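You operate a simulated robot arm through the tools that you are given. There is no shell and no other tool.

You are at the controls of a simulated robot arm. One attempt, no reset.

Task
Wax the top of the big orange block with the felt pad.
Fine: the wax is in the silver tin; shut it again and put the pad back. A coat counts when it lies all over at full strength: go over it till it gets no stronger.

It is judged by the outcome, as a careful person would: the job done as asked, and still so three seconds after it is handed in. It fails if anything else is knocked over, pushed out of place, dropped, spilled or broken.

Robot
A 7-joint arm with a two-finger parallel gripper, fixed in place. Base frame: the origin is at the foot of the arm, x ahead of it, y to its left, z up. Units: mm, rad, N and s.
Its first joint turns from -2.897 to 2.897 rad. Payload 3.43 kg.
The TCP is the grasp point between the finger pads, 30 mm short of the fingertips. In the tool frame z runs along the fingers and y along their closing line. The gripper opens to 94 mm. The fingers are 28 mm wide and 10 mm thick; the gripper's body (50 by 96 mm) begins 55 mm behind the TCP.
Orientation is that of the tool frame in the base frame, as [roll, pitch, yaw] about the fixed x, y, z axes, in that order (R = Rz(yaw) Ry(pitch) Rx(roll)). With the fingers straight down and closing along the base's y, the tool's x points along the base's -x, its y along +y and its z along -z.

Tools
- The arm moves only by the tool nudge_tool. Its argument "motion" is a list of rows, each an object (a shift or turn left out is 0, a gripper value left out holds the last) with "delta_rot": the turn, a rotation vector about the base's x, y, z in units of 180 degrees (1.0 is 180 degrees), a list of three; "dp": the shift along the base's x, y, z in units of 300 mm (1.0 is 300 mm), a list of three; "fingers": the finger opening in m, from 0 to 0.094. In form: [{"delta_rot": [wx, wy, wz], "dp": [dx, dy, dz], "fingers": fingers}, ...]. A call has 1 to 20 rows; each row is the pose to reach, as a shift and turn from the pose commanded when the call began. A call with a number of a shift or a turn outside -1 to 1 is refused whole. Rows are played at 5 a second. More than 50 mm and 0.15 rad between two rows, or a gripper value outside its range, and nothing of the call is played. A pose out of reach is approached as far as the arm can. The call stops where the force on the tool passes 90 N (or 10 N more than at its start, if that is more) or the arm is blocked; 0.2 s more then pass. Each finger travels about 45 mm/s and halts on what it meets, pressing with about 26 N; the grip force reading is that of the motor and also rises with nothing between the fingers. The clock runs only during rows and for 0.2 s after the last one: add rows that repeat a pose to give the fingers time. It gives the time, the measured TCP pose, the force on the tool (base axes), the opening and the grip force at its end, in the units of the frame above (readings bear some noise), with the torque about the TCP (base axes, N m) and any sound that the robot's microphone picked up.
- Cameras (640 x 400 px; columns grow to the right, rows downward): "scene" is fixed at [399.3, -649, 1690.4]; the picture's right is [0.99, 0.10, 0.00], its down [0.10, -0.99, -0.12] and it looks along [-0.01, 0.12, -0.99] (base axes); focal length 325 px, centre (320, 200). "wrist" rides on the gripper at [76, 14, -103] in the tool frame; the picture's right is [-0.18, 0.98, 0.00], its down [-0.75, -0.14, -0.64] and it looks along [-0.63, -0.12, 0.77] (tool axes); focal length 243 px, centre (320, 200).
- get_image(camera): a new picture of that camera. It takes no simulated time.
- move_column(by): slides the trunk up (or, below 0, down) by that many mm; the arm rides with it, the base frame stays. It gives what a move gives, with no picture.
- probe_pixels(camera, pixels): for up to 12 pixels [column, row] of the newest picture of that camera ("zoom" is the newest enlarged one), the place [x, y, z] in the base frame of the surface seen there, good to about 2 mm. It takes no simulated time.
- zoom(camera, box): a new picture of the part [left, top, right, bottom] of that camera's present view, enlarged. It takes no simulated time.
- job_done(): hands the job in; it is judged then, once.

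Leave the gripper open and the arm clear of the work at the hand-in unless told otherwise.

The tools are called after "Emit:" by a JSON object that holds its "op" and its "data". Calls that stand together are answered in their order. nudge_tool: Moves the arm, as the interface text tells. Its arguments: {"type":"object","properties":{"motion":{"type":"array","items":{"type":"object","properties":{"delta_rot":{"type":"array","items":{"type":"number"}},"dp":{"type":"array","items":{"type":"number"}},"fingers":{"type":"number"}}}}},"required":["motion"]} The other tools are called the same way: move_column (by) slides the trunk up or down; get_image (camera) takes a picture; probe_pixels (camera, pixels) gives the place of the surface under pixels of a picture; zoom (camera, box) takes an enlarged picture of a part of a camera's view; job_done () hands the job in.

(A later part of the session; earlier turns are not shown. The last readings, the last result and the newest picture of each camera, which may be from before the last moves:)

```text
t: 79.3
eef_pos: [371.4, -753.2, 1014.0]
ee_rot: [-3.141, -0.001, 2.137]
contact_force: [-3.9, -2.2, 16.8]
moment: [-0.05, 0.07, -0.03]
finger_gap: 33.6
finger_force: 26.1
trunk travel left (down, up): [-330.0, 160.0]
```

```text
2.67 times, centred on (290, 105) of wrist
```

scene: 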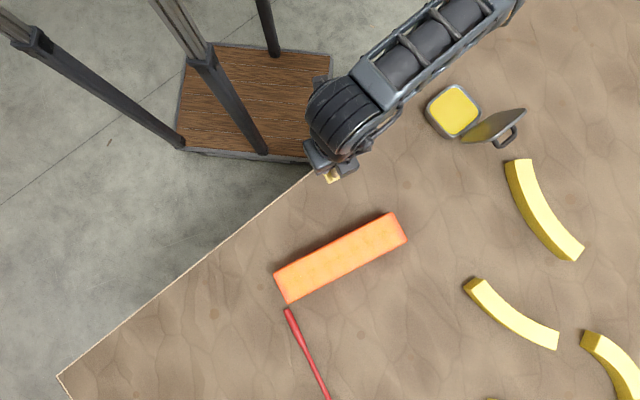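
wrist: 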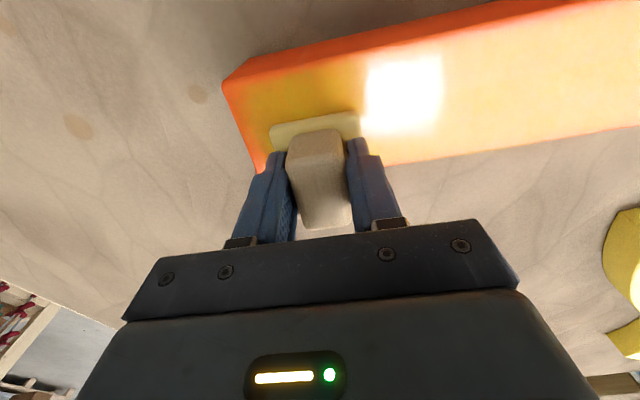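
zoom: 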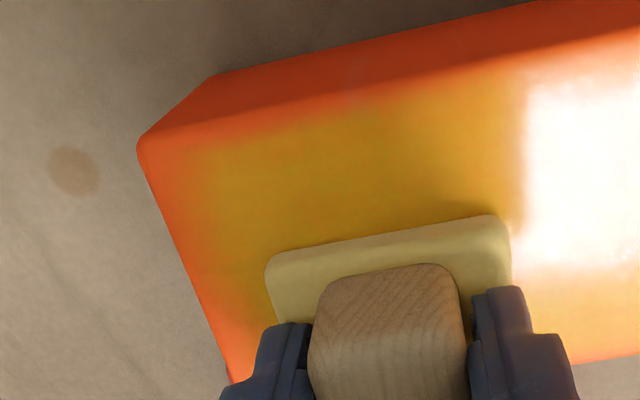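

The far end still shows a ~6 mm weaker strip at the end edge and along the upper edge, so more overhang is needed. Next I'll stroke the lower edge with the pad centre 20 mm off the centreline (overhanging ~10 mm), all the way to beyond the near end.

Emit:
{"op": "nudge_tool", "data": {"motion": [{"dp": [0.009, -0.014, 0]}, {"dp": [0.0539, 0.0148, 0]}, {"dp": [0.0988, 0.0436, 0]}, {"dp": [0.1437, 0.0724, 0]}, {"dp": [0.1886, 0.1012, 0]}, {"dp": [0.2335, 0.13, 0]}, {"dp": [0.2784, 0.1588, 0]}, {"dp": [0.3233, 0.1876, 0]}, {"dp": [0.3682, 0.2164, 0]}, {"dp": [0.4131, 0.2452, 0]}, {"dp": [0.458, 0.274, 0]}, {"dp": [0.5029, 0.3028, 0]}, {"dp": [0.5478, 0.3316, 0]}, {"dp": [0.5927, 0.3604, 0]}, {"dp": [0.6376, 0.3892, 0]}, {"dp": [0.6825, 0.418, 0]}]}}

Emit:
{"op": "zoom", "data": {"camera": "scene", "box": [255, 190, 425, 320]}}

```text
t: 82.7
eef_pos: [578.2, -627.3, 1013.4]
ee_rot: [3.141, 0.002, 2.138]
contact_force: [0.1, -0.4, 7.5]
moment: [-0.06, 0.02, 0.03]
finger_gap: 33.5
finger_force: 26.1
trunk travel left (down, up): [-330.0, 160.0]
```

```text
3.08 times, centred on (340, 255) of scene
```

zoom: 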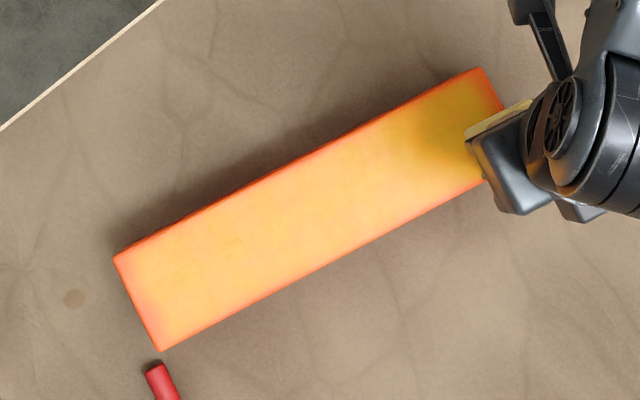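

Better. Now the near end: a zigzag with ~20 mm overhang past the centre-flush position, from the lower edge to the upper edge, and one sweep across the end.

Emit:
{"op": "nudge_tool", "data": {"motion": [{"dp": [-0.05, -0.032, 0]}, {"dp": [-0.1011, -0.0648, 0]}, {"dp": [-0.059, -0.022, 0]}, {"dp": [-0.0172, 0.0207, 0]}, {"dp": [-0.0735, 0.0004, 0]}, {"dp": [-0.1299, -0.0199, 0]}, {"dp": [-0.088, 0.0228, 0]}, {"dp": [-0.046, 0.0656, 0]}, {"dp": [-0.1023, 0.0453, 0]}, {"dp": [-0.1587, 0.025, 0]}, {"dp": [-0.1167, 0.0678, 0]}, {"dp": [-0.0748, 0.1105, 0]}, {"dp": [-0.124, 0.079, 0]}, {"dp": [-0.1731, 0.0475, 0]}, {"dp": [-0.124, 0.079, 0]}, {"dp": [-0.0748, 0.1105, 0]}, {"dp": [-0.0508, 0.0731, 0]}, {"dp": [-0.0268, 0.0356, 0]}, {"dp": [-0.0028, -0.0018, 0]}]}}

Emit:
{"op": "zoom", "data": {"camera": "wrist", "box": [120, 10, 420, 200]}}

```text
t: 86.7
eef_pos: [576.3, -629.3, 1014.3]
ee_rot: [3.141, 0.0, 2.137]
contact_force: [-2.3, 2.3, 8.5]
moment: [0.1, 0.15, 0.04]
finger_gap: 33.7
finger_force: 26.2
trunk travel left (down, up): [-330.0, 160.0]
```

```text
2.11 times, centred on (270, 105) of wrist
```

zoom: 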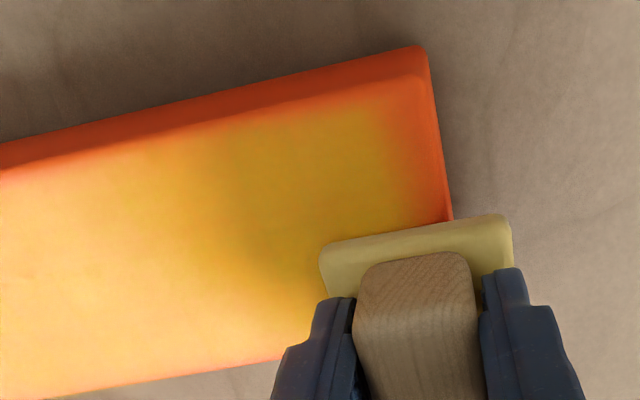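

The edges still show a thin weaker border. I'll now sweep across the end again and run the upper edge with the pad centre 20 mm off the centreline to past the far end.

Emit:
{"op": "nudge_tool", "data": {"motion": [{"dp": [-0.0258, 0.0356, 0]}, {"dp": [-0.0508, 0.0731, 0]}, {"dp": [-0.0748, 0.1105, 0]}, {"dp": [-0.1236, 0.0792, 0]}, {"dp": [-0.1723, 0.0479, 0]}, {"dp": [-0.2211, 0.0167, 0]}, {"dp": [-0.2699, -0.0146, 0]}, {"dp": [-0.3186, -0.0459, 0]}, {"dp": [-0.3674, -0.0772, 0]}, {"dp": [-0.4162, -0.1085, 0]}, {"dp": [-0.465, -0.1397, 0]}, {"dp": [-0.5137, -0.171, 0]}, {"dp": [-0.5625, -0.2023, 0]}, {"dp": [-0.6113, -0.2336, 0]}, {"dp": [-0.66, -0.2649, 0]}, {"dp": [-0.7088, -0.2961, 0]}, {"dp": [-0.7576, -0.3274, 0]}, {"dp": [-0.8063, -0.3587, 0]}, {"dp": [-0.8551, -0.39, 0]}]}}

Emit:
{"op": "zoom", "data": {"camera": "wrist", "box": [120, 10, 480, 200]}}

Emit:
{"op": "zoom", "data": {"camera": "scene", "box": [335, 205, 415, 270]}}

```text
t: 90.7
eef_pos: [320.1, -744.8, 1012.2]
ee_rot: [3.141, -0.001, 2.14]
contact_force: [-1.2, 0.4, 2.1]
moment: [0.04, -0.01, -0.02]
finger_gap: 33.6
finger_force: 26.6
trunk travel left (down, up): [-330.0, 160.0]
```

```text
1.78 times, centred on (300, 105) of wrist
```

zoom: 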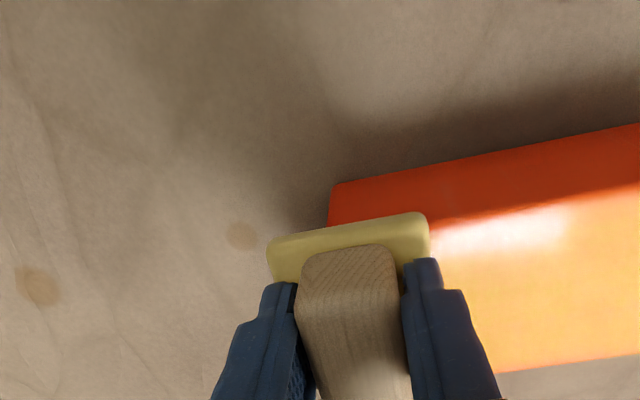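

```text
6.15 times, centred on (375, 238) of scene
```

zoom: 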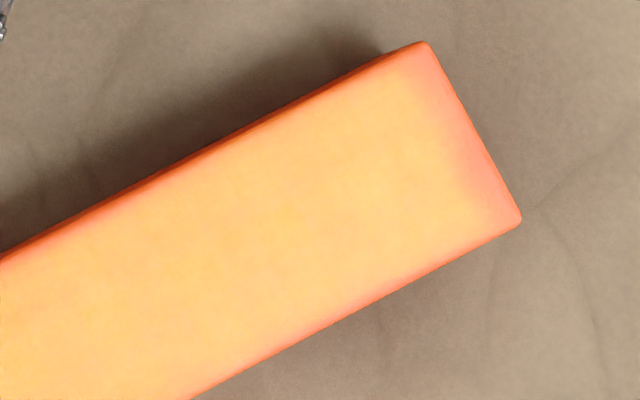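

The near end looks almost the same as before despite the extra strokes, so the border fade may be just how the coat is drawn. I'll zoom strongly on the near end and lower edge to judge.

Emit:
{"op": "zoom", "data": {"camera": "scene", "box": [378, 210, 410, 242]}}

Emit:
{"op": "zoom", "data": {"camera": "scene", "box": [330, 235, 370, 275]}}

```text
12.50 times, centred on (394, 226) of scene
```

zoom: 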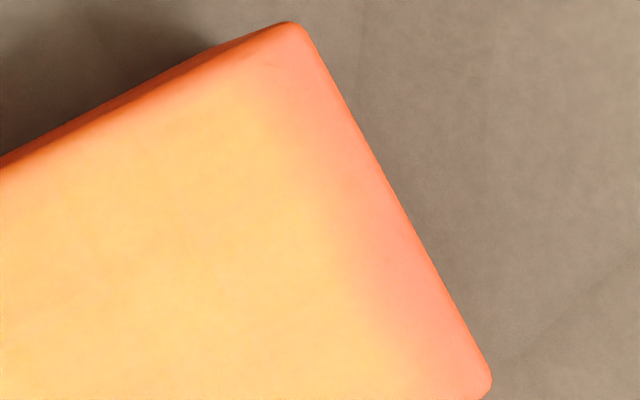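

```text
10.00 times, centred on (350, 255) of scene
```

zoom: 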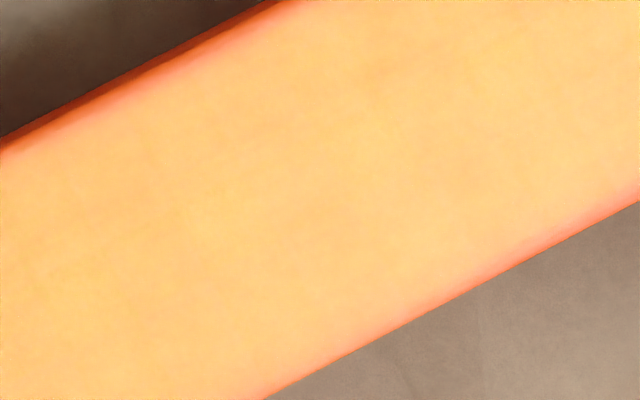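

The border strip looks like bare block colour: about 14 mm at the end and 3–4 mm along the sides. I'll lift the pad here and look at the far end, where I've zigzagged too.

Emit:
{"op": "nudge_tool", "data": {"motion": [{"dp": [0, 0, 0.05]}, {"dp": [0.05, 0.1, 0.1]}, {"dp": [0.1, 0.23, 0.13]}, {"dp": [0.2, 0.33, 0.13]}, {"dp": [0.33, 0.4, 0.13]}, {"dp": [0.46, 0.47, 0.13]}, {"dp": [0.58, 0.54, 0.13]}, {"dp": [0.58, 0.54, 0.13]}]}}

Emit:
{"op": "zoom", "data": {"camera": "scene", "box": [270, 255, 310, 305]}}

Emit:
{"op": "zoom", "data": {"camera": "scene", "box": [255, 190, 425, 320]}}

```text
t: 92.5
eef_pos: [494.6, -582.2, 1050.4]
ee_rot: [3.141, 0.0, 2.139]
contact_force: [-0.3, -0.4, 0.5]
moment: [0.03, 0.0, -0.01]
finger_gap: 33.6
finger_force: 25.7
trunk travel left (down, up): [-330.0, 160.0]
```

```text
8.00 times, centred on (290, 280) of scene
```

zoom: 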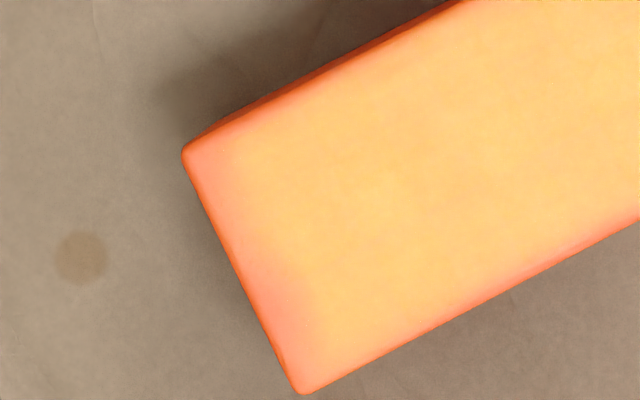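

```text
3.08 times, centred on (340, 255) of scene
```

zoom: 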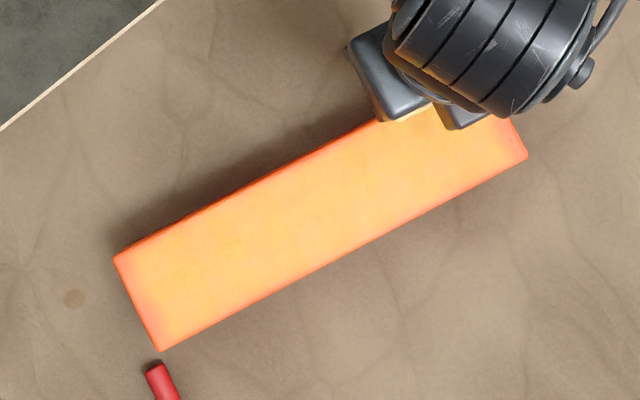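

The weaker strip isn't uniform and the felt has become visibly paler: the pad is running out of wax, which explains why the later strokes changed little. I'll go back to the tin to reload, passing over the pad's home spot to stay clear of the open lid, turning +12.9° to square the pad with the tin.

Emit:
{"op": "nudge_tool", "data": {"motion": [{"dp": [0.055, 0.126, 0], "delta_rot": [0, 0, 0.012]}, {"dp": [0.11, 0.252, 0], "delta_rot": [0, 0, 0.024]}, {"dp": [0.164, 0.378, 0], "delta_rot": [0, 0, 0.036]}, {"dp": [0.218, 0.504, 0], "delta_rot": [0, 0, 0.048]}, {"dp": [0.33, 0.606, 0], "delta_rot": [0, 0, 0.06]}, {"dp": [0.44, 0.706, 0], "delta_rot": [0, 0, 0.0717]}, {"dp": [0.55, 0.806, 0], "delta_rot": [0, 0, 0.0717]}, {"dp": [0.64, 0.888, 0], "delta_rot": [0, 0, 0.0717]}, {"dp": [0.658, 0.904, 0], "delta_rot": [0, 0, 0.0717]}, {"dp": [0.658, 0.904, 0], "delta_rot": [0, 0, 0.0717]}]}}

Emit:
{"op": "get_image", "data": {"camera": "wrist"}}

Emit:
{"op": "get_image", "data": {"camera": "scene"}}

```text
t: 94.7
eef_pos: [692.4, -311.3, 1053.6]
ee_rot: [3.141, -0.002, 2.367]
contact_force: [0.0, -1.3, -1.0]
moment: [-0.01, -0.05, -0.01]
finger_gap: 33.5
finger_force: 26.0
trunk travel left (down, up): [-330.0, 160.0]
```

```text
taken
```

wrist: 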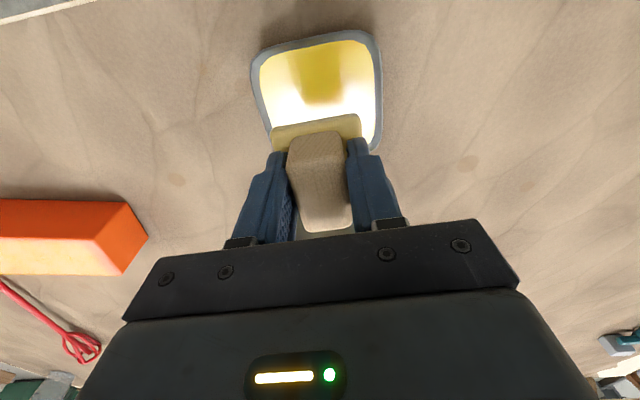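

```text
taken
```

scene: 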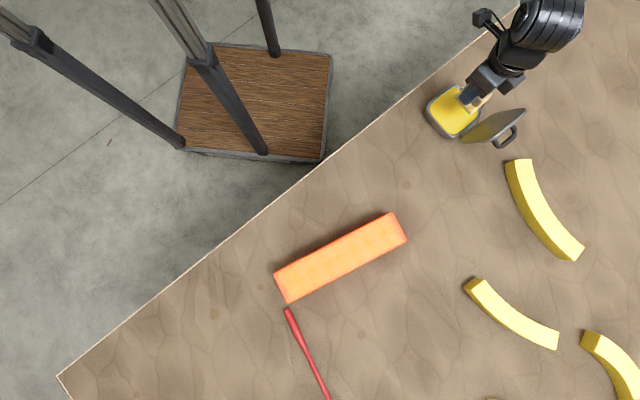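

The pad is centred over the wax. I'll lower it and rub ±9 mm both ways to load it well.

Emit:
{"op": "nudge_tool", "data": {"motion": [{"dp": [0, 0, -0.08]}, {"dp": [0, 0, -0.16]}, {"dp": [0, 0, -0.22]}, {"dp": [0, 0, -0.24]}, {"dp": [0, 0, -0.246]}, {"dp": [0, 0, -0.252]}, {"dp": [0, 0, -0.2545]}, {"dp": [0, 0, -0.2545]}]}}

```text
t: 96.5
eef_pos: [691.2, -312.2, 975.5]
ee_rot: [-3.142, 0.0, 2.365]
contact_force: [0.4, 0.3, -0.3]
moment: [-0.02, 0.04, 0.03]
finger_gap: 33.3
finger_force: 25.8
trunk travel left (down, up): [-330.0, 160.0]
```

No contact yet at z=975.5, so the pad has slid up ~2–3 mm in the grip through pressing. I'll go on down in half-millimetre steps.

Emit:
{"op": "nudge_tool", "data": {"motion": [{"dp": [0, 0, -0.0033]}, {"dp": [0, 0, -0.005]}, {"dp": [0, 0, -0.0067]}, {"dp": [0, 0, -0.0083]}, {"dp": [0, 0, -0.0083]}]}}

```text
t: 97.7
eef_pos: [691.8, -312.7, 975.0]
ee_rot: [-3.14, 0.002, 2.366]
contact_force: [1.3, 0.6, 19.4]
moment: [0.08, 0.06, 0.03]
finger_gap: 33.7
finger_force: 26.5
trunk travel left (down, up): [-330.0, 160.0]
```

Contact with 19 N. I'll ease 0.6 mm and rub ±9 mm along both directions twice.

Emit:
{"op": "nudge_tool", "data": {"motion": [{"dp": [0.0107, 0.0105, 0.002]}, {"dp": [0.0215, 0.0209, 0.002]}, {"dp": [0, 0, 0.002]}, {"dp": [-0.0215, -0.0209, 0.002]}, {"dp": [0, 0, 0.002]}, {"dp": [0.0209, -0.0215, 0.002]}, {"dp": [0, 0, 0.002]}, {"dp": [-0.0209, 0.0215, 0.002]}, {"dp": [0, 0, 0.002]}, {"dp": [0.0215, 0.0209, 0.002]}, {"dp": [0, 0, 0.002]}, {"dp": [-0.0215, -0.0209, 0.002]}, {"dp": [0, 0, 0.002]}, {"dp": [0.0209, -0.0215, 0.002]}, {"dp": [0, 0, 0.002]}, {"dp": [-0.0209, 0.0215, 0.002]}, {"dp": [0, 0, 0.002]}, {"dp": [0, 0, 0.002]}]}}

Emit:
{"op": "get_image", "data": {"camera": "wrist"}}

Emit:
{"op": "zoom", "data": {"camera": "scene", "box": [400, 40, 540, 150]}}

```text
t: 101.5
eef_pos: [690.8, -311.6, 975.1]
ee_rot: [-3.14, -0.001, 2.364]
contact_force: [-8.0, 8.4, 27.0]
moment: [0.1, 0.07, -0.01]
finger_gap: 33.7
finger_force: 26.0
trunk travel left (down, up): [-330.0, 160.0]
```

```text
taken
```

wrist: 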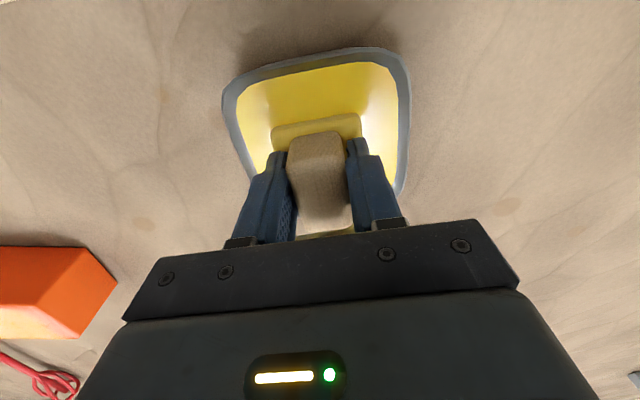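

```text
3.64 times, centred on (470, 95) of scene
```

zoom: 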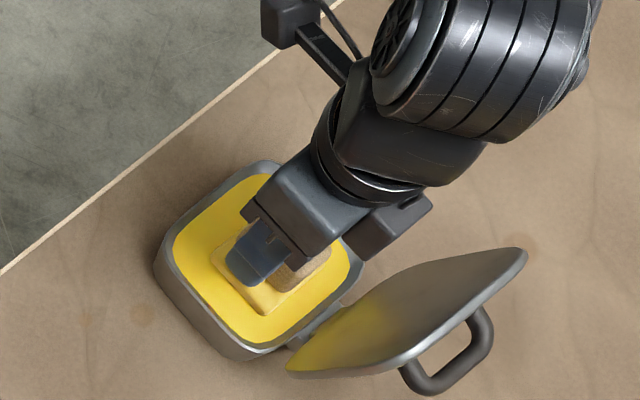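

The felt is fully yellow again and the tin undisturbed. I'll lift and go back by the same route towards the block.

Emit:
{"op": "nudge_tool", "data": {"motion": [{"dp": [0, 0, 0.02]}, {"dp": [0, 0, 0.08]}, {"dp": [0, 0, 0.17]}, {"dp": [0, 0, 0.25]}, {"dp": [-0.11, -0.1, 0.25]}, {"dp": [-0.22, -0.2, 0.25]}, {"dp": [-0.33, -0.3, 0.25]}, {"dp": [-0.437, -0.397, 0.25], "delta_rot": [0, 0, -0.015]}, {"dp": [-0.5, -0.53, 0.25], "delta_rot": [0, 0, -0.03]}, {"dp": [-0.56, -0.66, 0.25], "delta_rot": [0, 0, -0.045]}, {"dp": [-0.62, -0.79, 0.25], "delta_rot": [0, 0, -0.06]}, {"dp": [-0.69, -0.9, 0.25], "delta_rot": [0, 0, -0.0717]}, {"dp": [-0.737, -0.977, 0.25], "delta_rot": [0, 0, -0.0717]}, {"dp": [-0.737, -0.977, 0.25], "delta_rot": [0, 0, -0.0717]}]}}

```text
t: 104.5
eef_pos: [470.6, -606.3, 1049.2]
ee_rot: [3.141, 0.001, 2.138]
contact_force: [0.7, -0.6, -0.3]
moment: [0.02, 0.01, -0.02]
finger_gap: 33.8
finger_force: 25.6
trunk travel left (down, up): [-330.0, 160.0]
```

At (471,-606,1049). Next: over to the far lower corner (352,-758), down to just above the surface, then softly into contact.

Emit:
{"op": "nudge_tool", "data": {"motion": [{"dp": [-0.08, -0.1, 0]}, {"dp": [-0.16, -0.2, 0]}, {"dp": [-0.24, -0.3, 0]}, {"dp": [-0.32, -0.4, 0]}, {"dp": [-0.395, -0.506, 0]}, {"dp": [-0.395, -0.506, -0.06]}, {"dp": [-0.395, -0.506, -0.1]}, {"dp": [-0.395, -0.506, -0.114]}, {"dp": [-0.395, -0.506, -0.12]}, {"dp": [-0.395, -0.506, -0.123]}, {"dp": [-0.395, -0.506, -0.123]}]}}

```text
t: 106.9
eef_pos: [352.2, -756.7, 1013.8]
ee_rot: [-3.14, 0.0, 2.139]
contact_force: [-2.3, 0.4, 8.4]
moment: [0.08, -0.03, 0.0]
finger_gap: 33.6
finger_force: 26.1
trunk travel left (down, up): [-330.0, 160.0]
```

Contact, 8 N. I'll rub along the reach limit (y≈-762) back and forth so that the pad's edge passes over the lower far corner several times.

Emit:
{"op": "nudge_tool", "data": {"motion": [{"dp": [0.0193, -0.0135, -0.0015]}, {"dp": [0.0427, -0.01, -0.0015]}, {"dp": [0.0193, -0.0155, -0.0015]}, {"dp": [-0.004, -0.0165, -0.0015]}, {"dp": [-0.0223, -0.0165, -0.0015]}, {"dp": [-0.057, -0.0125, -0.0015]}, {"dp": [-0.0223, -0.0165, -0.0015]}, {"dp": [-0.004, -0.0165, -0.0015]}, {"dp": [0.0193, -0.0155, -0.0015]}, {"dp": [0.0427, -0.01, -0.0015]}, {"dp": [0.0193, -0.0155, -0.0015]}, {"dp": [-0.004, -0.0165, -0.0015]}, {"dp": [-0.0223, -0.0165, -0.0015]}, {"dp": [-0.057, -0.0125, -0.0015]}, {"dp": [-0.0223, -0.0165, -0.0015]}, {"dp": [-0.004, -0.0165, -0.0015]}, {"dp": [0.0193, -0.0155, -0.0015]}, {"dp": [-0.004, -0.0165, -0.0015]}, {"dp": [-0.0223, -0.0165, -0.0015]}, {"dp": [-0.057, -0.0125, -0.0015]}]}}

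Emit:
{"op": "get_image", "data": {"camera": "wrist"}}

Emit:
{"op": "zoom", "data": {"camera": "wrist", "box": [210, 30, 370, 180]}}

```text
t: 111.1
eef_pos: [336.1, -760.1, 1012.7]
ee_rot: [3.141, 0.003, 2.142]
contact_force: [11.1, 0.7, 29.8]
moment: [0.03, -0.52, -0.06]
finger_gap: 33.7
finger_force: 25.8
trunk travel left (down, up): [-330.0, 160.0]
```

```text
taken
```

wrist: 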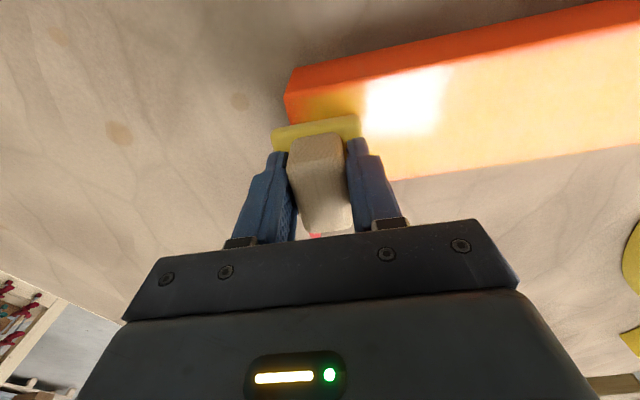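

```text
2.67 times, centred on (290, 105) of wrist
```

zoom: 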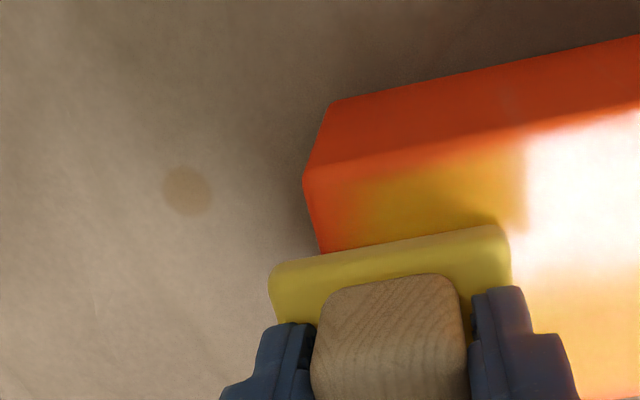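

The felt is still strongly loaded. Now sweep across the far end from the middle to the upper edge, with the pad overhanging the end, several times, with slightly less force.

Emit:
{"op": "nudge_tool", "data": {"motion": [{"dp": [-0.0198, 0.0309, 0.002]}, {"dp": [-0.0396, 0.0618, 0.002]}, {"dp": [-0.0198, 0.0309, 0.002]}, {"dp": [0, 0, 0.002]}, {"dp": [0.0337, 0.0216, 0.002]}, {"dp": [0.0139, 0.0525, 0.002]}, {"dp": [-0.0059, 0.0834, 0.002]}, {"dp": [0.0139, 0.0525, 0.002]}, {"dp": [0.0337, 0.0216, 0.002]}, {"dp": [0, 0, 0.002]}, {"dp": [-0.0198, 0.0309, 0.002]}, {"dp": [-0.0396, 0.0618, 0.002]}, {"dp": [-0.0059, 0.0834, 0.002]}, {"dp": [0.0139, 0.0525, 0.002]}, {"dp": [0.0337, 0.0216, 0.002]}, {"dp": [0, 0, 0.002]}, {"dp": [-0.0198, 0.0309, 0.002]}, {"dp": [-0.0396, 0.0618, 0.002]}]}}

Emit:
{"op": "zoom", "data": {"camera": "wrist", "box": [210, 30, 450, 200]}}

```text
t: 114.9
eef_pos: [322.5, -742.3, 1013.5]
ee_rot: [-3.138, 0.003, 2.139]
contact_force: [5.2, -7.5, 23.0]
moment: [-0.2, -0.42, -0.13]
finger_gap: 33.6
finger_force: 26.4
trunk travel left (down, up): [-330.0, 160.0]
```

```text
2.35 times, centred on (330, 115) of wrist
```

zoom: 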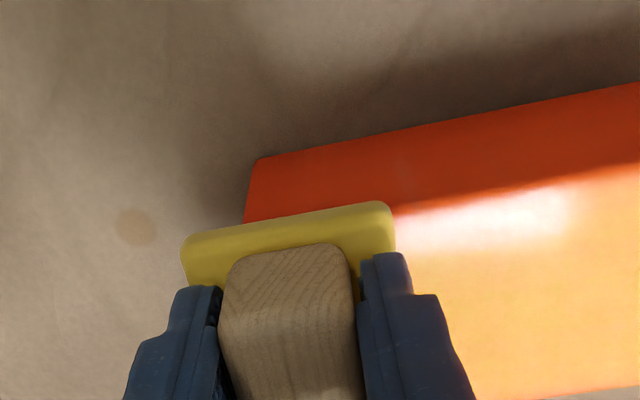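

Next, stroke the upper edge from the far end to past the near end (pad overhanging the upper edge).

Emit:
{"op": "nudge_tool", "data": {"motion": [{"dp": [0.0483, 0.031, 0]}, {"dp": [0.0966, 0.062, 0]}, {"dp": [0.1449, 0.093, 0]}, {"dp": [0.1932, 0.124, 0]}, {"dp": [0.2415, 0.155, 0]}, {"dp": [0.2898, 0.186, 0]}, {"dp": [0.3381, 0.217, 0]}, {"dp": [0.3864, 0.248, 0]}, {"dp": [0.4347, 0.279, 0]}, {"dp": [0.483, 0.31, 0]}, {"dp": [0.5313, 0.341, 0]}, {"dp": [0.5796, 0.372, 0]}, {"dp": [0.6279, 0.403, 0]}, {"dp": [0.6762, 0.434, 0]}, {"dp": [0.7245, 0.465, 0]}, {"dp": [0.7728, 0.496, 0]}]}}

Emit:
{"op": "zoom", "data": {"camera": "scene", "box": [270, 240, 350, 305]}}

Emit:
{"op": "zoom", "data": {"camera": "wrist", "box": [120, 10, 420, 200]}}

```text
t: 118.3
eef_pos: [554.1, -592.1, 1012.3]
ee_rot: [3.139, -0.001, 2.138]
contact_force: [-5.8, -2.4, 25.2]
moment: [-0.17, 0.26, -0.01]
finger_gap: 33.9
finger_force: 25.8
trunk travel left (down, up): [-330.0, 160.0]
```

```text
6.15 times, centred on (310, 272) of scene
```

zoom: 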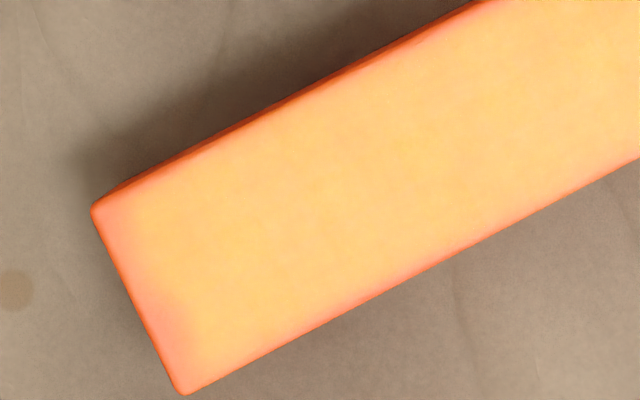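

```text
2.11 times, centred on (270, 105) of wrist
```

zoom: 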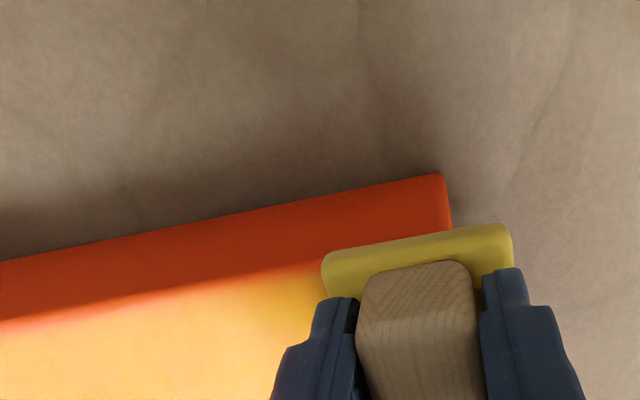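

The far end looks exactly as before although it got much fresh wax, so that strip may not be a lack of rubbing. To be sure, I'll do the same at the near end now with the loaded pad: sweeps across the end at two overhangs, then compare with the earlier zoom.

Emit:
{"op": "nudge_tool", "data": {"motion": [{"dp": [0.0258, -0.0402, 0.001]}, {"dp": [0.0516, -0.0805, 0.001]}, {"dp": [0.0774, -0.1207, 0.001]}, {"dp": [0.0516, -0.0805, 0.001]}, {"dp": [0.0258, -0.0402, 0.001]}, {"dp": [0, 0, 0.001]}, {"dp": [-0.0337, -0.0216, 0.001]}, {"dp": [-0.0079, -0.0618, 0.001]}, {"dp": [0.0179, -0.1021, 0.001]}, {"dp": [0.0437, -0.1423, 0.001]}, {"dp": [0.0774, -0.1207, 0.001]}, {"dp": [0.0516, -0.0805, 0.001]}, {"dp": [0.0258, -0.0402, 0.001]}, {"dp": [0, 0, 0.001]}, {"dp": [-0.0337, -0.0216, 0.001]}, {"dp": [-0.0079, -0.0618, 0.001]}, {"dp": [0.0179, -0.1021, 0.001]}, {"dp": [0.0437, -0.1423, 0.001]}]}}

Emit:
{"op": "zoom", "data": {"camera": "wrist", "box": [120, 10, 420, 200]}}

```text
t: 122.1
eef_pos: [567.1, -636.2, 1013.5]
ee_rot: [3.142, 0.0, 2.138]
contact_force: [-4.1, 4.4, 17.3]
moment: [0.36, 0.2, 0.04]
finger_gap: 33.8
finger_force: 26.3
trunk travel left (down, up): [-330.0, 160.0]
```

```text
2.11 times, centred on (270, 105) of wrist
```

zoom: 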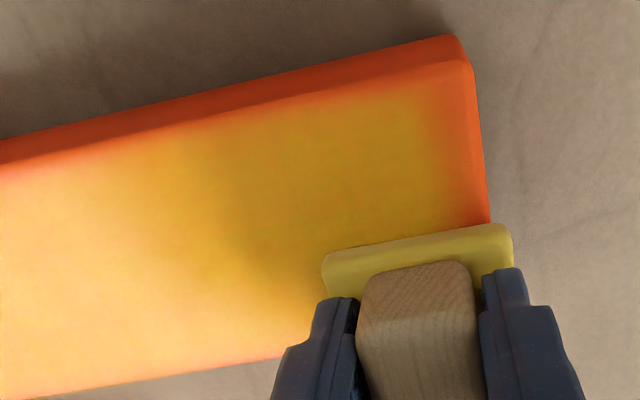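

The border at the end is still there. I'll run the lower edge with the loaded pad toward the far end, then lift and compare everything.

Emit:
{"op": "nudge_tool", "data": {"motion": [{"dp": [-0.0435, -0.0279, 0]}, {"dp": [-0.087, -0.0558, 0]}, {"dp": [-0.1305, -0.0837, 0]}, {"dp": [-0.174, -0.1116, 0]}, {"dp": [-0.2175, -0.1395, 0]}, {"dp": [-0.261, -0.1674, 0]}, {"dp": [-0.3045, -0.1953, 0]}, {"dp": [-0.348, -0.2232, 0]}, {"dp": [-0.3915, -0.2511, 0]}, {"dp": [-0.435, -0.279, 0]}, {"dp": [-0.4785, -0.3069, 0]}, {"dp": [-0.522, -0.3348, 0]}, {"dp": [-0.5655, -0.3627, 0]}, {"dp": [-0.609, -0.3906, 0]}, {"dp": [-0.645, -0.4137, 0]}]}}

Emit:
{"op": "zoom", "data": {"camera": "scene", "box": [378, 210, 410, 242]}}

Emit:
{"op": "zoom", "data": {"camera": "scene", "box": [335, 205, 415, 270]}}

```text
t: 125.3
eef_pos: [373.8, -761.3, 1013.3]
ee_rot: [-3.138, 0.001, 2.138]
contact_force: [-1.0, -1.1, 17.0]
moment: [0.12, -0.08, 0.1]
finger_gap: 33.4
finger_force: 25.9
trunk travel left (down, up): [-330.0, 160.0]
```

```text
12.50 times, centred on (394, 226) of scene
```

zoom: 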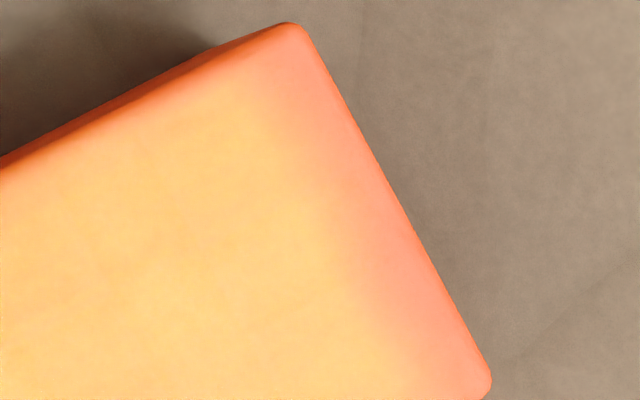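

```text
6.15 times, centred on (375, 238) of scene
```

zoom: 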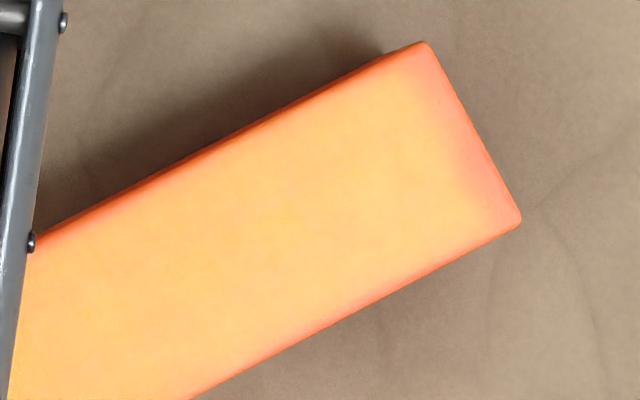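

The near-end zoom is pixel-for-pixel the same as before the fresh wax, and this time the felt stayed deeply yellow, i.e. hardly any wax is being taken up any more. To be thorough I'll go over the centre lane once more toward the near end and stop flush with it (no overhang).

Emit:
{"op": "nudge_tool", "data": {"motion": [{"dp": [-0.0198, 0.0309, 0]}, {"dp": [-0.0396, 0.0618, 0]}, {"dp": [0.005, 0.0904, 0]}, {"dp": [0.0496, 0.119, 0]}, {"dp": [0.0942, 0.1476, 0]}, {"dp": [0.1388, 0.1762, 0]}, {"dp": [0.1834, 0.2048, 0]}, {"dp": [0.228, 0.2334, 0]}, {"dp": [0.2726, 0.262, 0]}, {"dp": [0.3172, 0.2906, 0]}, {"dp": [0.3618, 0.3192, 0]}, {"dp": [0.4064, 0.3478, 0]}, {"dp": [0.451, 0.3764, 0]}, {"dp": [0.4956, 0.405, 0]}, {"dp": [0.5402, 0.4336, 0]}, {"dp": [0.5848, 0.4622, 0]}, {"dp": [0.5848, 0.4622, 0]}]}}

```text
t: 128.9
eef_pos: [549.6, -621.4, 1013.7]
ee_rot: [3.14, 0.001, 2.137]
contact_force: [-3.3, -4.6, 21.6]
moment: [-0.07, 0.04, -0.07]
finger_gap: 33.8
finger_force: 26.4
trunk travel left (down, up): [-330.0, 160.0]
```

Pad is now flush with the near end (v≈120, w≈0). I'll rub across ±9 mm there without overhang, several times.

Emit:
{"op": "nudge_tool", "data": {"motion": [{"dp": [0.0081, -0.0127, 0]}, {"dp": [0.0162, -0.0253, 0]}, {"dp": [0.0081, -0.0127, 0]}, {"dp": [0, 0, 0]}, {"dp": [-0.0081, 0.0127, 0]}, {"dp": [-0.0162, 0.0253, 0]}, {"dp": [-0.0081, 0.0127, 0]}, {"dp": [0, 0, 0]}, {"dp": [0.0081, -0.0127, 0]}, {"dp": [0.0162, -0.0253, 0]}, {"dp": [0.0081, -0.0127, 0]}, {"dp": [0, 0, 0]}, {"dp": [-0.0081, 0.0127, 0]}, {"dp": [-0.0162, 0.0253, 0]}, {"dp": [-0.0246, 0.0199, 0]}, {"dp": [-0.0084, -0.0054, 0]}, {"dp": [0.0078, -0.0307, 0]}, {"dp": [0.0162, -0.0253, 0]}, {"dp": [0, 0, 0]}]}}

Emit:
{"op": "nudge_tool", "data": {"motion": [{"dp": [0, 0, 0.04]}, {"dp": [-0.05, 0.05, 0.1]}, {"dp": [-0.05, 0.15, 0.14]}, {"dp": [-0.05, 0.28, 0.14]}, {"dp": [-0.05, 0.4, 0.14]}, {"dp": [-0.05, 0.4, 0.14]}]}}

Emit:
{"op": "zoom", "data": {"camera": "scene", "box": [378, 210, 410, 242]}}

Emit:
{"op": "zoom", "data": {"camera": "scene", "box": [255, 190, 425, 320]}}

```text
t: 132.9
eef_pos: [551.3, -622.2, 1014.2]
ee_rot: [-3.141, 0.002, 2.142]
contact_force: [4.3, -4.5, 15.2]
moment: [-0.16, -0.1, 0.03]
finger_gap: 33.8
finger_force: 26.0
trunk travel left (down, up): [-330.0, 160.0]
```

```text
t: 134.3
eef_pos: [536.9, -501.2, 1054.4]
ee_rot: [3.14, 0.0, 2.141]
contact_force: [-0.4, -0.3, -1.6]
moment: [0.03, 0.01, 0.03]
finger_gap: 33.9
finger_force: 25.5
trunk travel left (down, up): [-330.0, 160.0]
```

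```text
12.50 times, centred on (394, 226) of scene
```

zoom: 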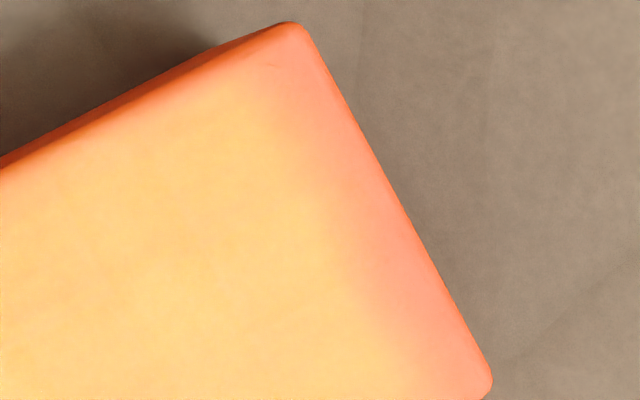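

```text
3.08 times, centred on (340, 255) of scene
```

zoom: 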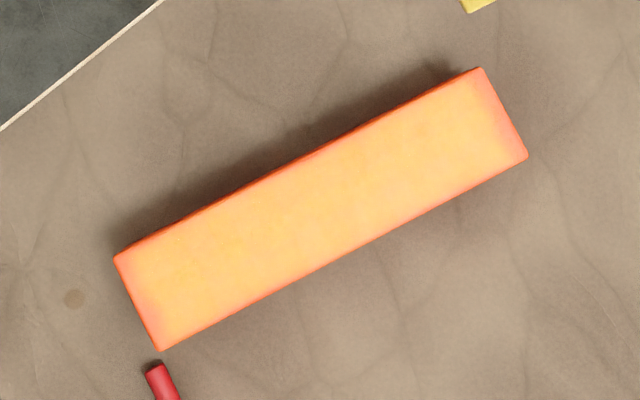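

Again no change whatever. One more possibility to rule out: much larger overhang. I'll place the pad so that its centre is right at the near edge (v≈148) and sweep across there once, lightly.

Emit:
{"op": "nudge_tool", "data": {"motion": [{"dp": [0.03, -0.1, 0]}, {"dp": [0.06, -0.2, 0]}, {"dp": [0.1043, -0.3243, 0]}, {"dp": [0.1043, -0.3243, -0.06]}, {"dp": [0.1043, -0.3243, -0.11]}, {"dp": [0.1043, -0.3243, -0.13]}, {"dp": [0.1043, -0.3243, -0.135]}, {"dp": [0.1043, -0.3243, -0.1375]}, {"dp": [0.1043, -0.3243, -0.1375]}]}}

```text
t: 136.3
eef_pos: [565.8, -599.9, 1012.5]
ee_rot: [-3.141, -0.001, 2.136]
contact_force: [-0.2, 0.2, -0.3]
moment: [-0.07, 0.02, -0.03]
finger_gap: 33.5
finger_force: 25.8
trunk travel left (down, up): [-330.0, 160.0]
```

Not touching yet. A millimetre more, then sweep across the end.

Emit:
{"op": "nudge_tool", "data": {"motion": [{"dp": [0, 0, -0.002]}, {"dp": [0, 0, -0.004]}, {"dp": [0, 0, -0.005]}, {"dp": [0, 0, -0.005]}]}}

```text
t: 137.3
eef_pos: [565.3, -599.2, 1012.1]
ee_rot: [3.14, 0.001, 2.14]
contact_force: [-1.0, 0.4, 15.2]
moment: [0.02, 0.14, 0.02]
finger_gap: 33.7
finger_force: 26.0
trunk travel left (down, up): [-330.0, 160.0]
```

Touching with 15 N, pad centre right at the edge. Sweep across the end, three times.

Emit:
{"op": "nudge_tool", "data": {"motion": [{"dp": [0.0174, -0.0271, 0.001]}, {"dp": [0.0348, -0.0543, 0.001]}, {"dp": [0.0522, -0.0814, 0.001]}, {"dp": [0.0348, -0.0543, 0.001]}, {"dp": [0.0174, -0.0271, 0.001]}, {"dp": [0, 0, 0.001]}, {"dp": [-0.0174, 0.0271, 0.001]}, {"dp": [0, 0, 0.001]}, {"dp": [0.0174, -0.0271, 0.001]}, {"dp": [0.0348, -0.0543, 0.001]}, {"dp": [0.0522, -0.0814, 0.001]}, {"dp": [0.0348, -0.0543, 0.001]}, {"dp": [0.0174, -0.0271, 0.001]}, {"dp": [0, 0, 0.001]}]}}

Emit:
{"op": "nudge_tool", "data": {"motion": [{"dp": [0, 0, 0.04]}, {"dp": [0, 0.05, 0.1]}, {"dp": [-0.02, 0.15, 0.14]}, {"dp": [-0.05, 0.28, 0.14]}, {"dp": [-0.08, 0.38, 0.14]}, {"dp": [-0.08, 0.38, 0.14]}]}}

Emit:
{"op": "zoom", "data": {"camera": "scene", "box": [378, 210, 410, 242]}}

Emit:
{"op": "get_image", "data": {"camera": "wrist"}}

```text
t: 140.3
eef_pos: [566.6, -599.0, 1013.3]
ee_rot: [-3.141, 0.002, 2.14]
contact_force: [5.3, -7.7, 26.3]
moment: [-0.47, -0.06, 0.07]
finger_gap: 33.6
finger_force: 26.1
trunk travel left (down, up): [-330.0, 160.0]
```

```text
t: 141.7
eef_pos: [543.2, -483.9, 1054.1]
ee_rot: [-3.141, 0.0, 2.139]
contact_force: [0.6, 0.4, -0.8]
moment: [-0.02, 0.01, 0.01]
finger_gap: 34.0
finger_force: 25.9
trunk travel left (down, up): [-330.0, 160.0]
```

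```text
12.50 times, centred on (394, 226) of scene
```

zoom: 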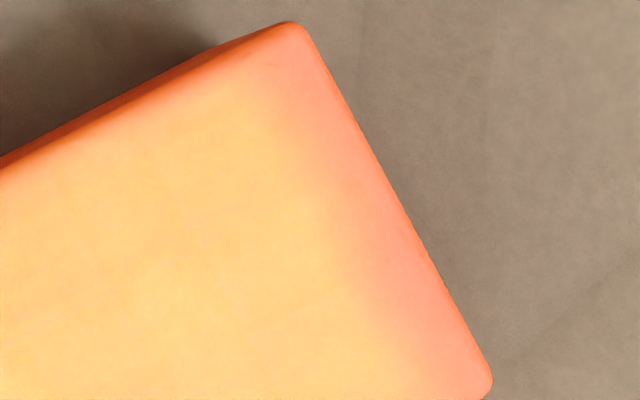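

```text
taken
```

wrist: 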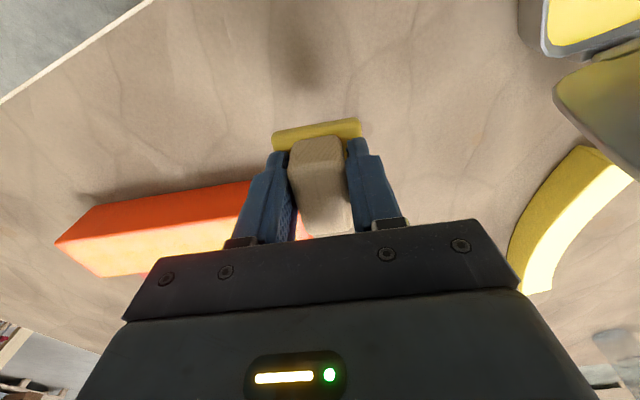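

No change there either. I'll compare the interior at the same zoom as before (t≈91) to see if it has become any stronger.

Emit:
{"op": "zoom", "data": {"camera": "scene", "box": [330, 235, 370, 275]}}

Emit:
{"op": "zoom", "data": {"camera": "scene", "box": [270, 240, 350, 305]}}

Emit:
{"op": "zoom", "data": {"camera": "scene", "box": [255, 190, 425, 320]}}

```text
10.00 times, centred on (350, 255) of scene
```

zoom: 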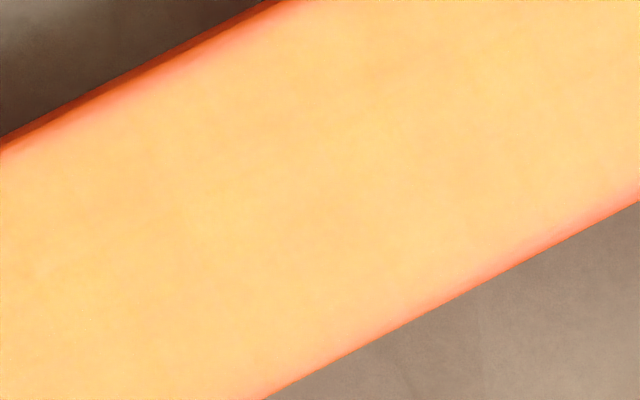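

```text
6.15 times, centred on (310, 272) of scene
```

zoom: 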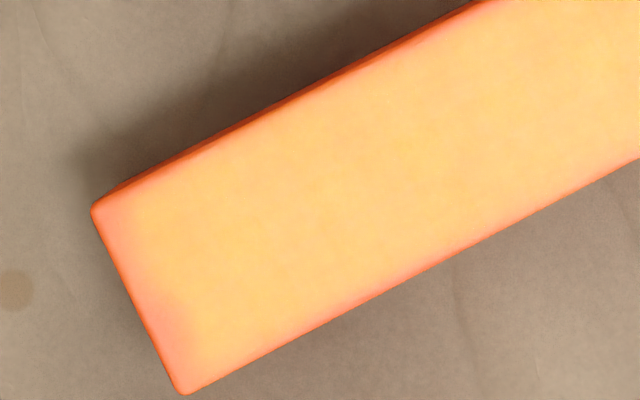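

```text
3.08 times, centred on (340, 255) of scene
```

zoom: 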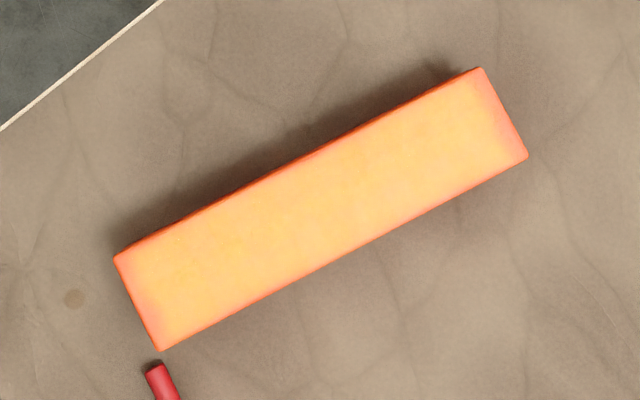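

The interior is even and looks unchanged between loads; only the feathered outline remains, which no rubbing affects. To be safe about full strength everywhere inside, I'll make two more full-length passes (±10 mm lanes) with the still well-loaded pad.

Emit:
{"op": "nudge_tool", "data": {"motion": [{"dp": [0.005, -0.14, 0]}, {"dp": [0.01, -0.28, 0]}, {"dp": [0.0158, -0.4248, 0]}, {"dp": [0.0158, -0.4248, -0.07]}, {"dp": [0.0158, -0.4248, -0.12]}, {"dp": [0.0158, -0.4248, -0.134]}, {"dp": [0.0158, -0.4248, -0.138]}, {"dp": [0.0158, -0.4248, -0.1405]}, {"dp": [0.0158, -0.4248, -0.1405]}]}}

```text
t: 143.7
eef_pos: [547.5, -612.7, 1012.3]
ee_rot: [-3.141, 0.002, 2.139]
contact_force: [-0.3, 1.3, 16.2]
moment: [0.14, -0.03, 0.0]
finger_gap: 33.8
finger_force: 25.9
trunk travel left (down, up): [-330.0, 160.0]
```

Contact, 16 N. Stroke the upper lane (w=-10) from near to far.

Emit:
{"op": "nudge_tool", "data": {"motion": [{"dp": [-0.0435, -0.0279, 0]}, {"dp": [-0.087, -0.0558, 0]}, {"dp": [-0.1305, -0.0837, 0]}, {"dp": [-0.174, -0.1116, 0]}, {"dp": [-0.2175, -0.1395, 0]}, {"dp": [-0.261, -0.1674, 0]}, {"dp": [-0.3045, -0.1953, 0]}, {"dp": [-0.348, -0.2232, 0]}, {"dp": [-0.3915, -0.2511, 0]}, {"dp": [-0.435, -0.279, 0]}, {"dp": [-0.4785, -0.3069, 0]}, {"dp": [-0.522, -0.3348, 0]}, {"dp": [-0.5655, -0.3627, 0]}, {"dp": [-0.609, -0.3906, 0]}, {"dp": [-0.6525, -0.4185, 0]}, {"dp": [-0.702, -0.4502, 0]}]}}

Emit:
{"op": "zoom", "data": {"camera": "wrist", "box": [210, 30, 450, 200]}}

```text
t: 147.1
eef_pos: [334.4, -747.1, 1012.6]
ee_rot: [-3.14, -0.001, 2.138]
contact_force: [3.4, 2.9, 25.2]
moment: [0.07, -0.2, 0.06]
finger_gap: 33.8
finger_force: 26.1
trunk travel left (down, up): [-330.0, 160.0]
```

```text
2.35 times, centred on (330, 115) of wrist
```

zoom: 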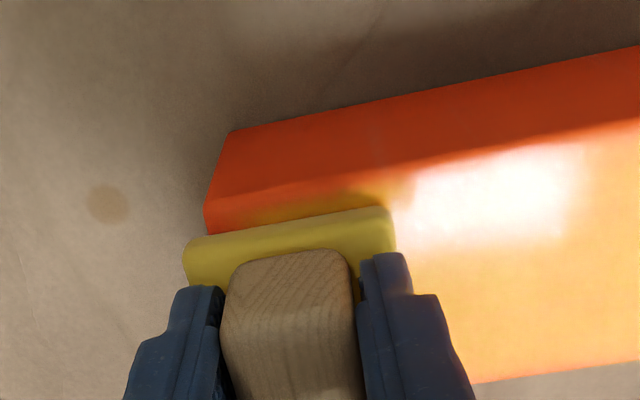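

Still deeply loaded. Now shift to the lower lane at the far end (within reach) and stroke back to the near end.

Emit:
{"op": "nudge_tool", "data": {"motion": [{"dp": [0.0227, -0.023, 0]}, {"dp": [0.0454, -0.0461, 0]}, {"dp": [0.0895, -0.0188, 0]}, {"dp": [0.1336, 0.0085, 0]}, {"dp": [0.1777, 0.0358, 0]}, {"dp": [0.2218, 0.0631, 0]}, {"dp": [0.2659, 0.0904, 0]}, {"dp": [0.31, 0.1177, 0]}, {"dp": [0.3541, 0.145, 0]}, {"dp": [0.3982, 0.1723, 0]}, {"dp": [0.4423, 0.1996, 0]}, {"dp": [0.4864, 0.2269, 0]}, {"dp": [0.5305, 0.2542, 0]}, {"dp": [0.5746, 0.2815, 0]}, {"dp": [0.6187, 0.3088, 0]}, {"dp": [0.6628, 0.3361, 0]}, {"dp": [0.7069, 0.3634, 0]}, {"dp": [0.751, 0.3907, 0]}]}}

Emit:
{"op": "nudge_tool", "data": {"motion": [{"dp": [0, 0, 0.04]}, {"dp": [0, 0.05, 0.1]}, {"dp": [-0.02, 0.15, 0.14]}, {"dp": [-0.05, 0.28, 0.14]}, {"dp": [-0.08, 0.42, 0.14]}, {"dp": [-0.08, 0.48, 0.14]}, {"dp": [-0.08, 0.48, 0.14]}]}}

Emit:
{"op": "zoom", "data": {"camera": "scene", "box": [255, 190, 425, 320]}}

Emit:
{"op": "zoom", "data": {"camera": "scene", "box": [330, 235, 370, 275]}}

Emit:
{"op": "zoom", "data": {"camera": "scene", "box": [270, 240, 350, 305]}}

```text
t: 150.9
eef_pos: [560.9, -630.1, 1013.2]
ee_rot: [3.139, 0.001, 2.138]
contact_force: [-6.7, -4.1, 30.1]
moment: [-0.02, 0.14, 0.02]
finger_gap: 33.6
finger_force: 25.4
trunk travel left (down, up): [-330.0, 160.0]
```

```text
t: 152.5
eef_pos: [537.3, -485.8, 1052.6]
ee_rot: [-3.142, 0.0, 2.14]
contact_force: [-0.4, 0.2, -0.9]
moment: [-0.01, 0.0, 0.02]
finger_gap: 33.6
finger_force: 25.7
trunk travel left (down, up): [-330.0, 160.0]
```

```text
3.08 times, centred on (340, 255) of scene
```

zoom: 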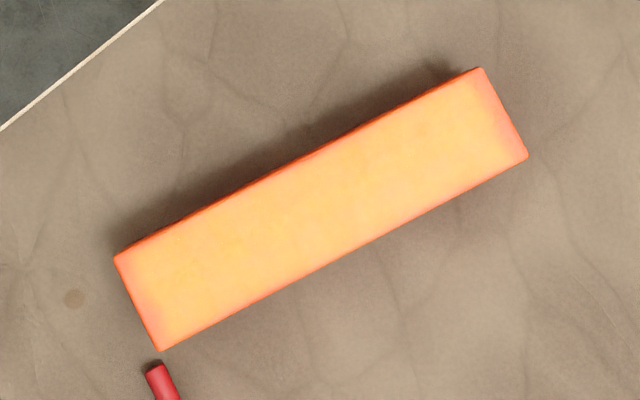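

```text
10.00 times, centred on (350, 255) of scene
```

zoom: 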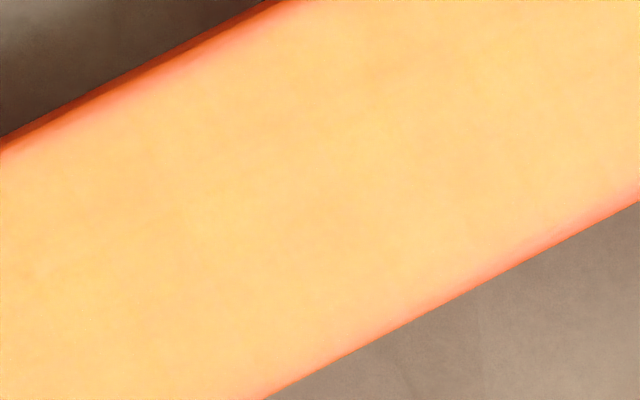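

```text
6.15 times, centred on (310, 272) of scene
```

zoom: 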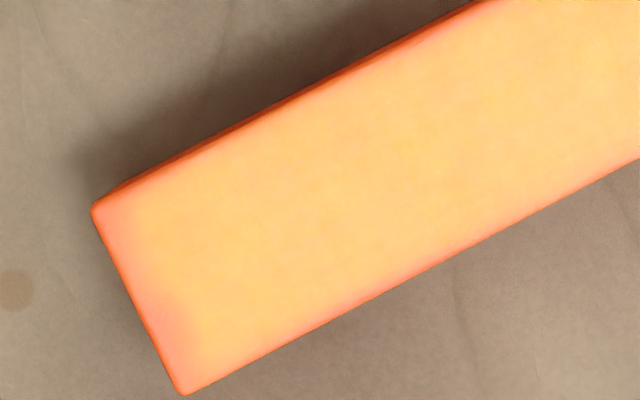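

The coat is even and no longer changes with further passes; the centre is as strong as the heavily rubbed ends, and the thin feathered outline isn't affected by anything. The coating is done. Now to put the pad back: first raise the trunk the 95 mm again, so the return posture is the same as when I picked the pad up.

Emit:
{"op": "move_column", "data": {"by": 95}}

Emit:
{"op": "get_image", "data": {"camera": "scene"}}

```text
t: 153.8
eef_pos: [538.8, -486.2, 1146.3]
ee_rot: [3.141, -0.001, 2.141]
contact_force: [0.0, -1.0, -0.2]
moment: [-0.01, 0.01, 0.0]
finger_gap: 33.8
finger_force: 25.7
trunk travel left (down, up): [-425.0, 65.0]
```

```text
taken
```

scene: 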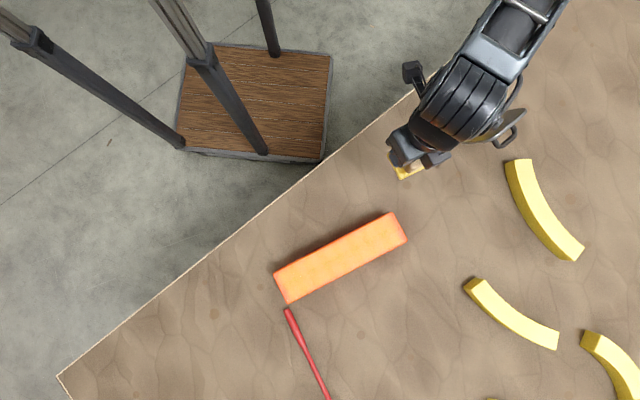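

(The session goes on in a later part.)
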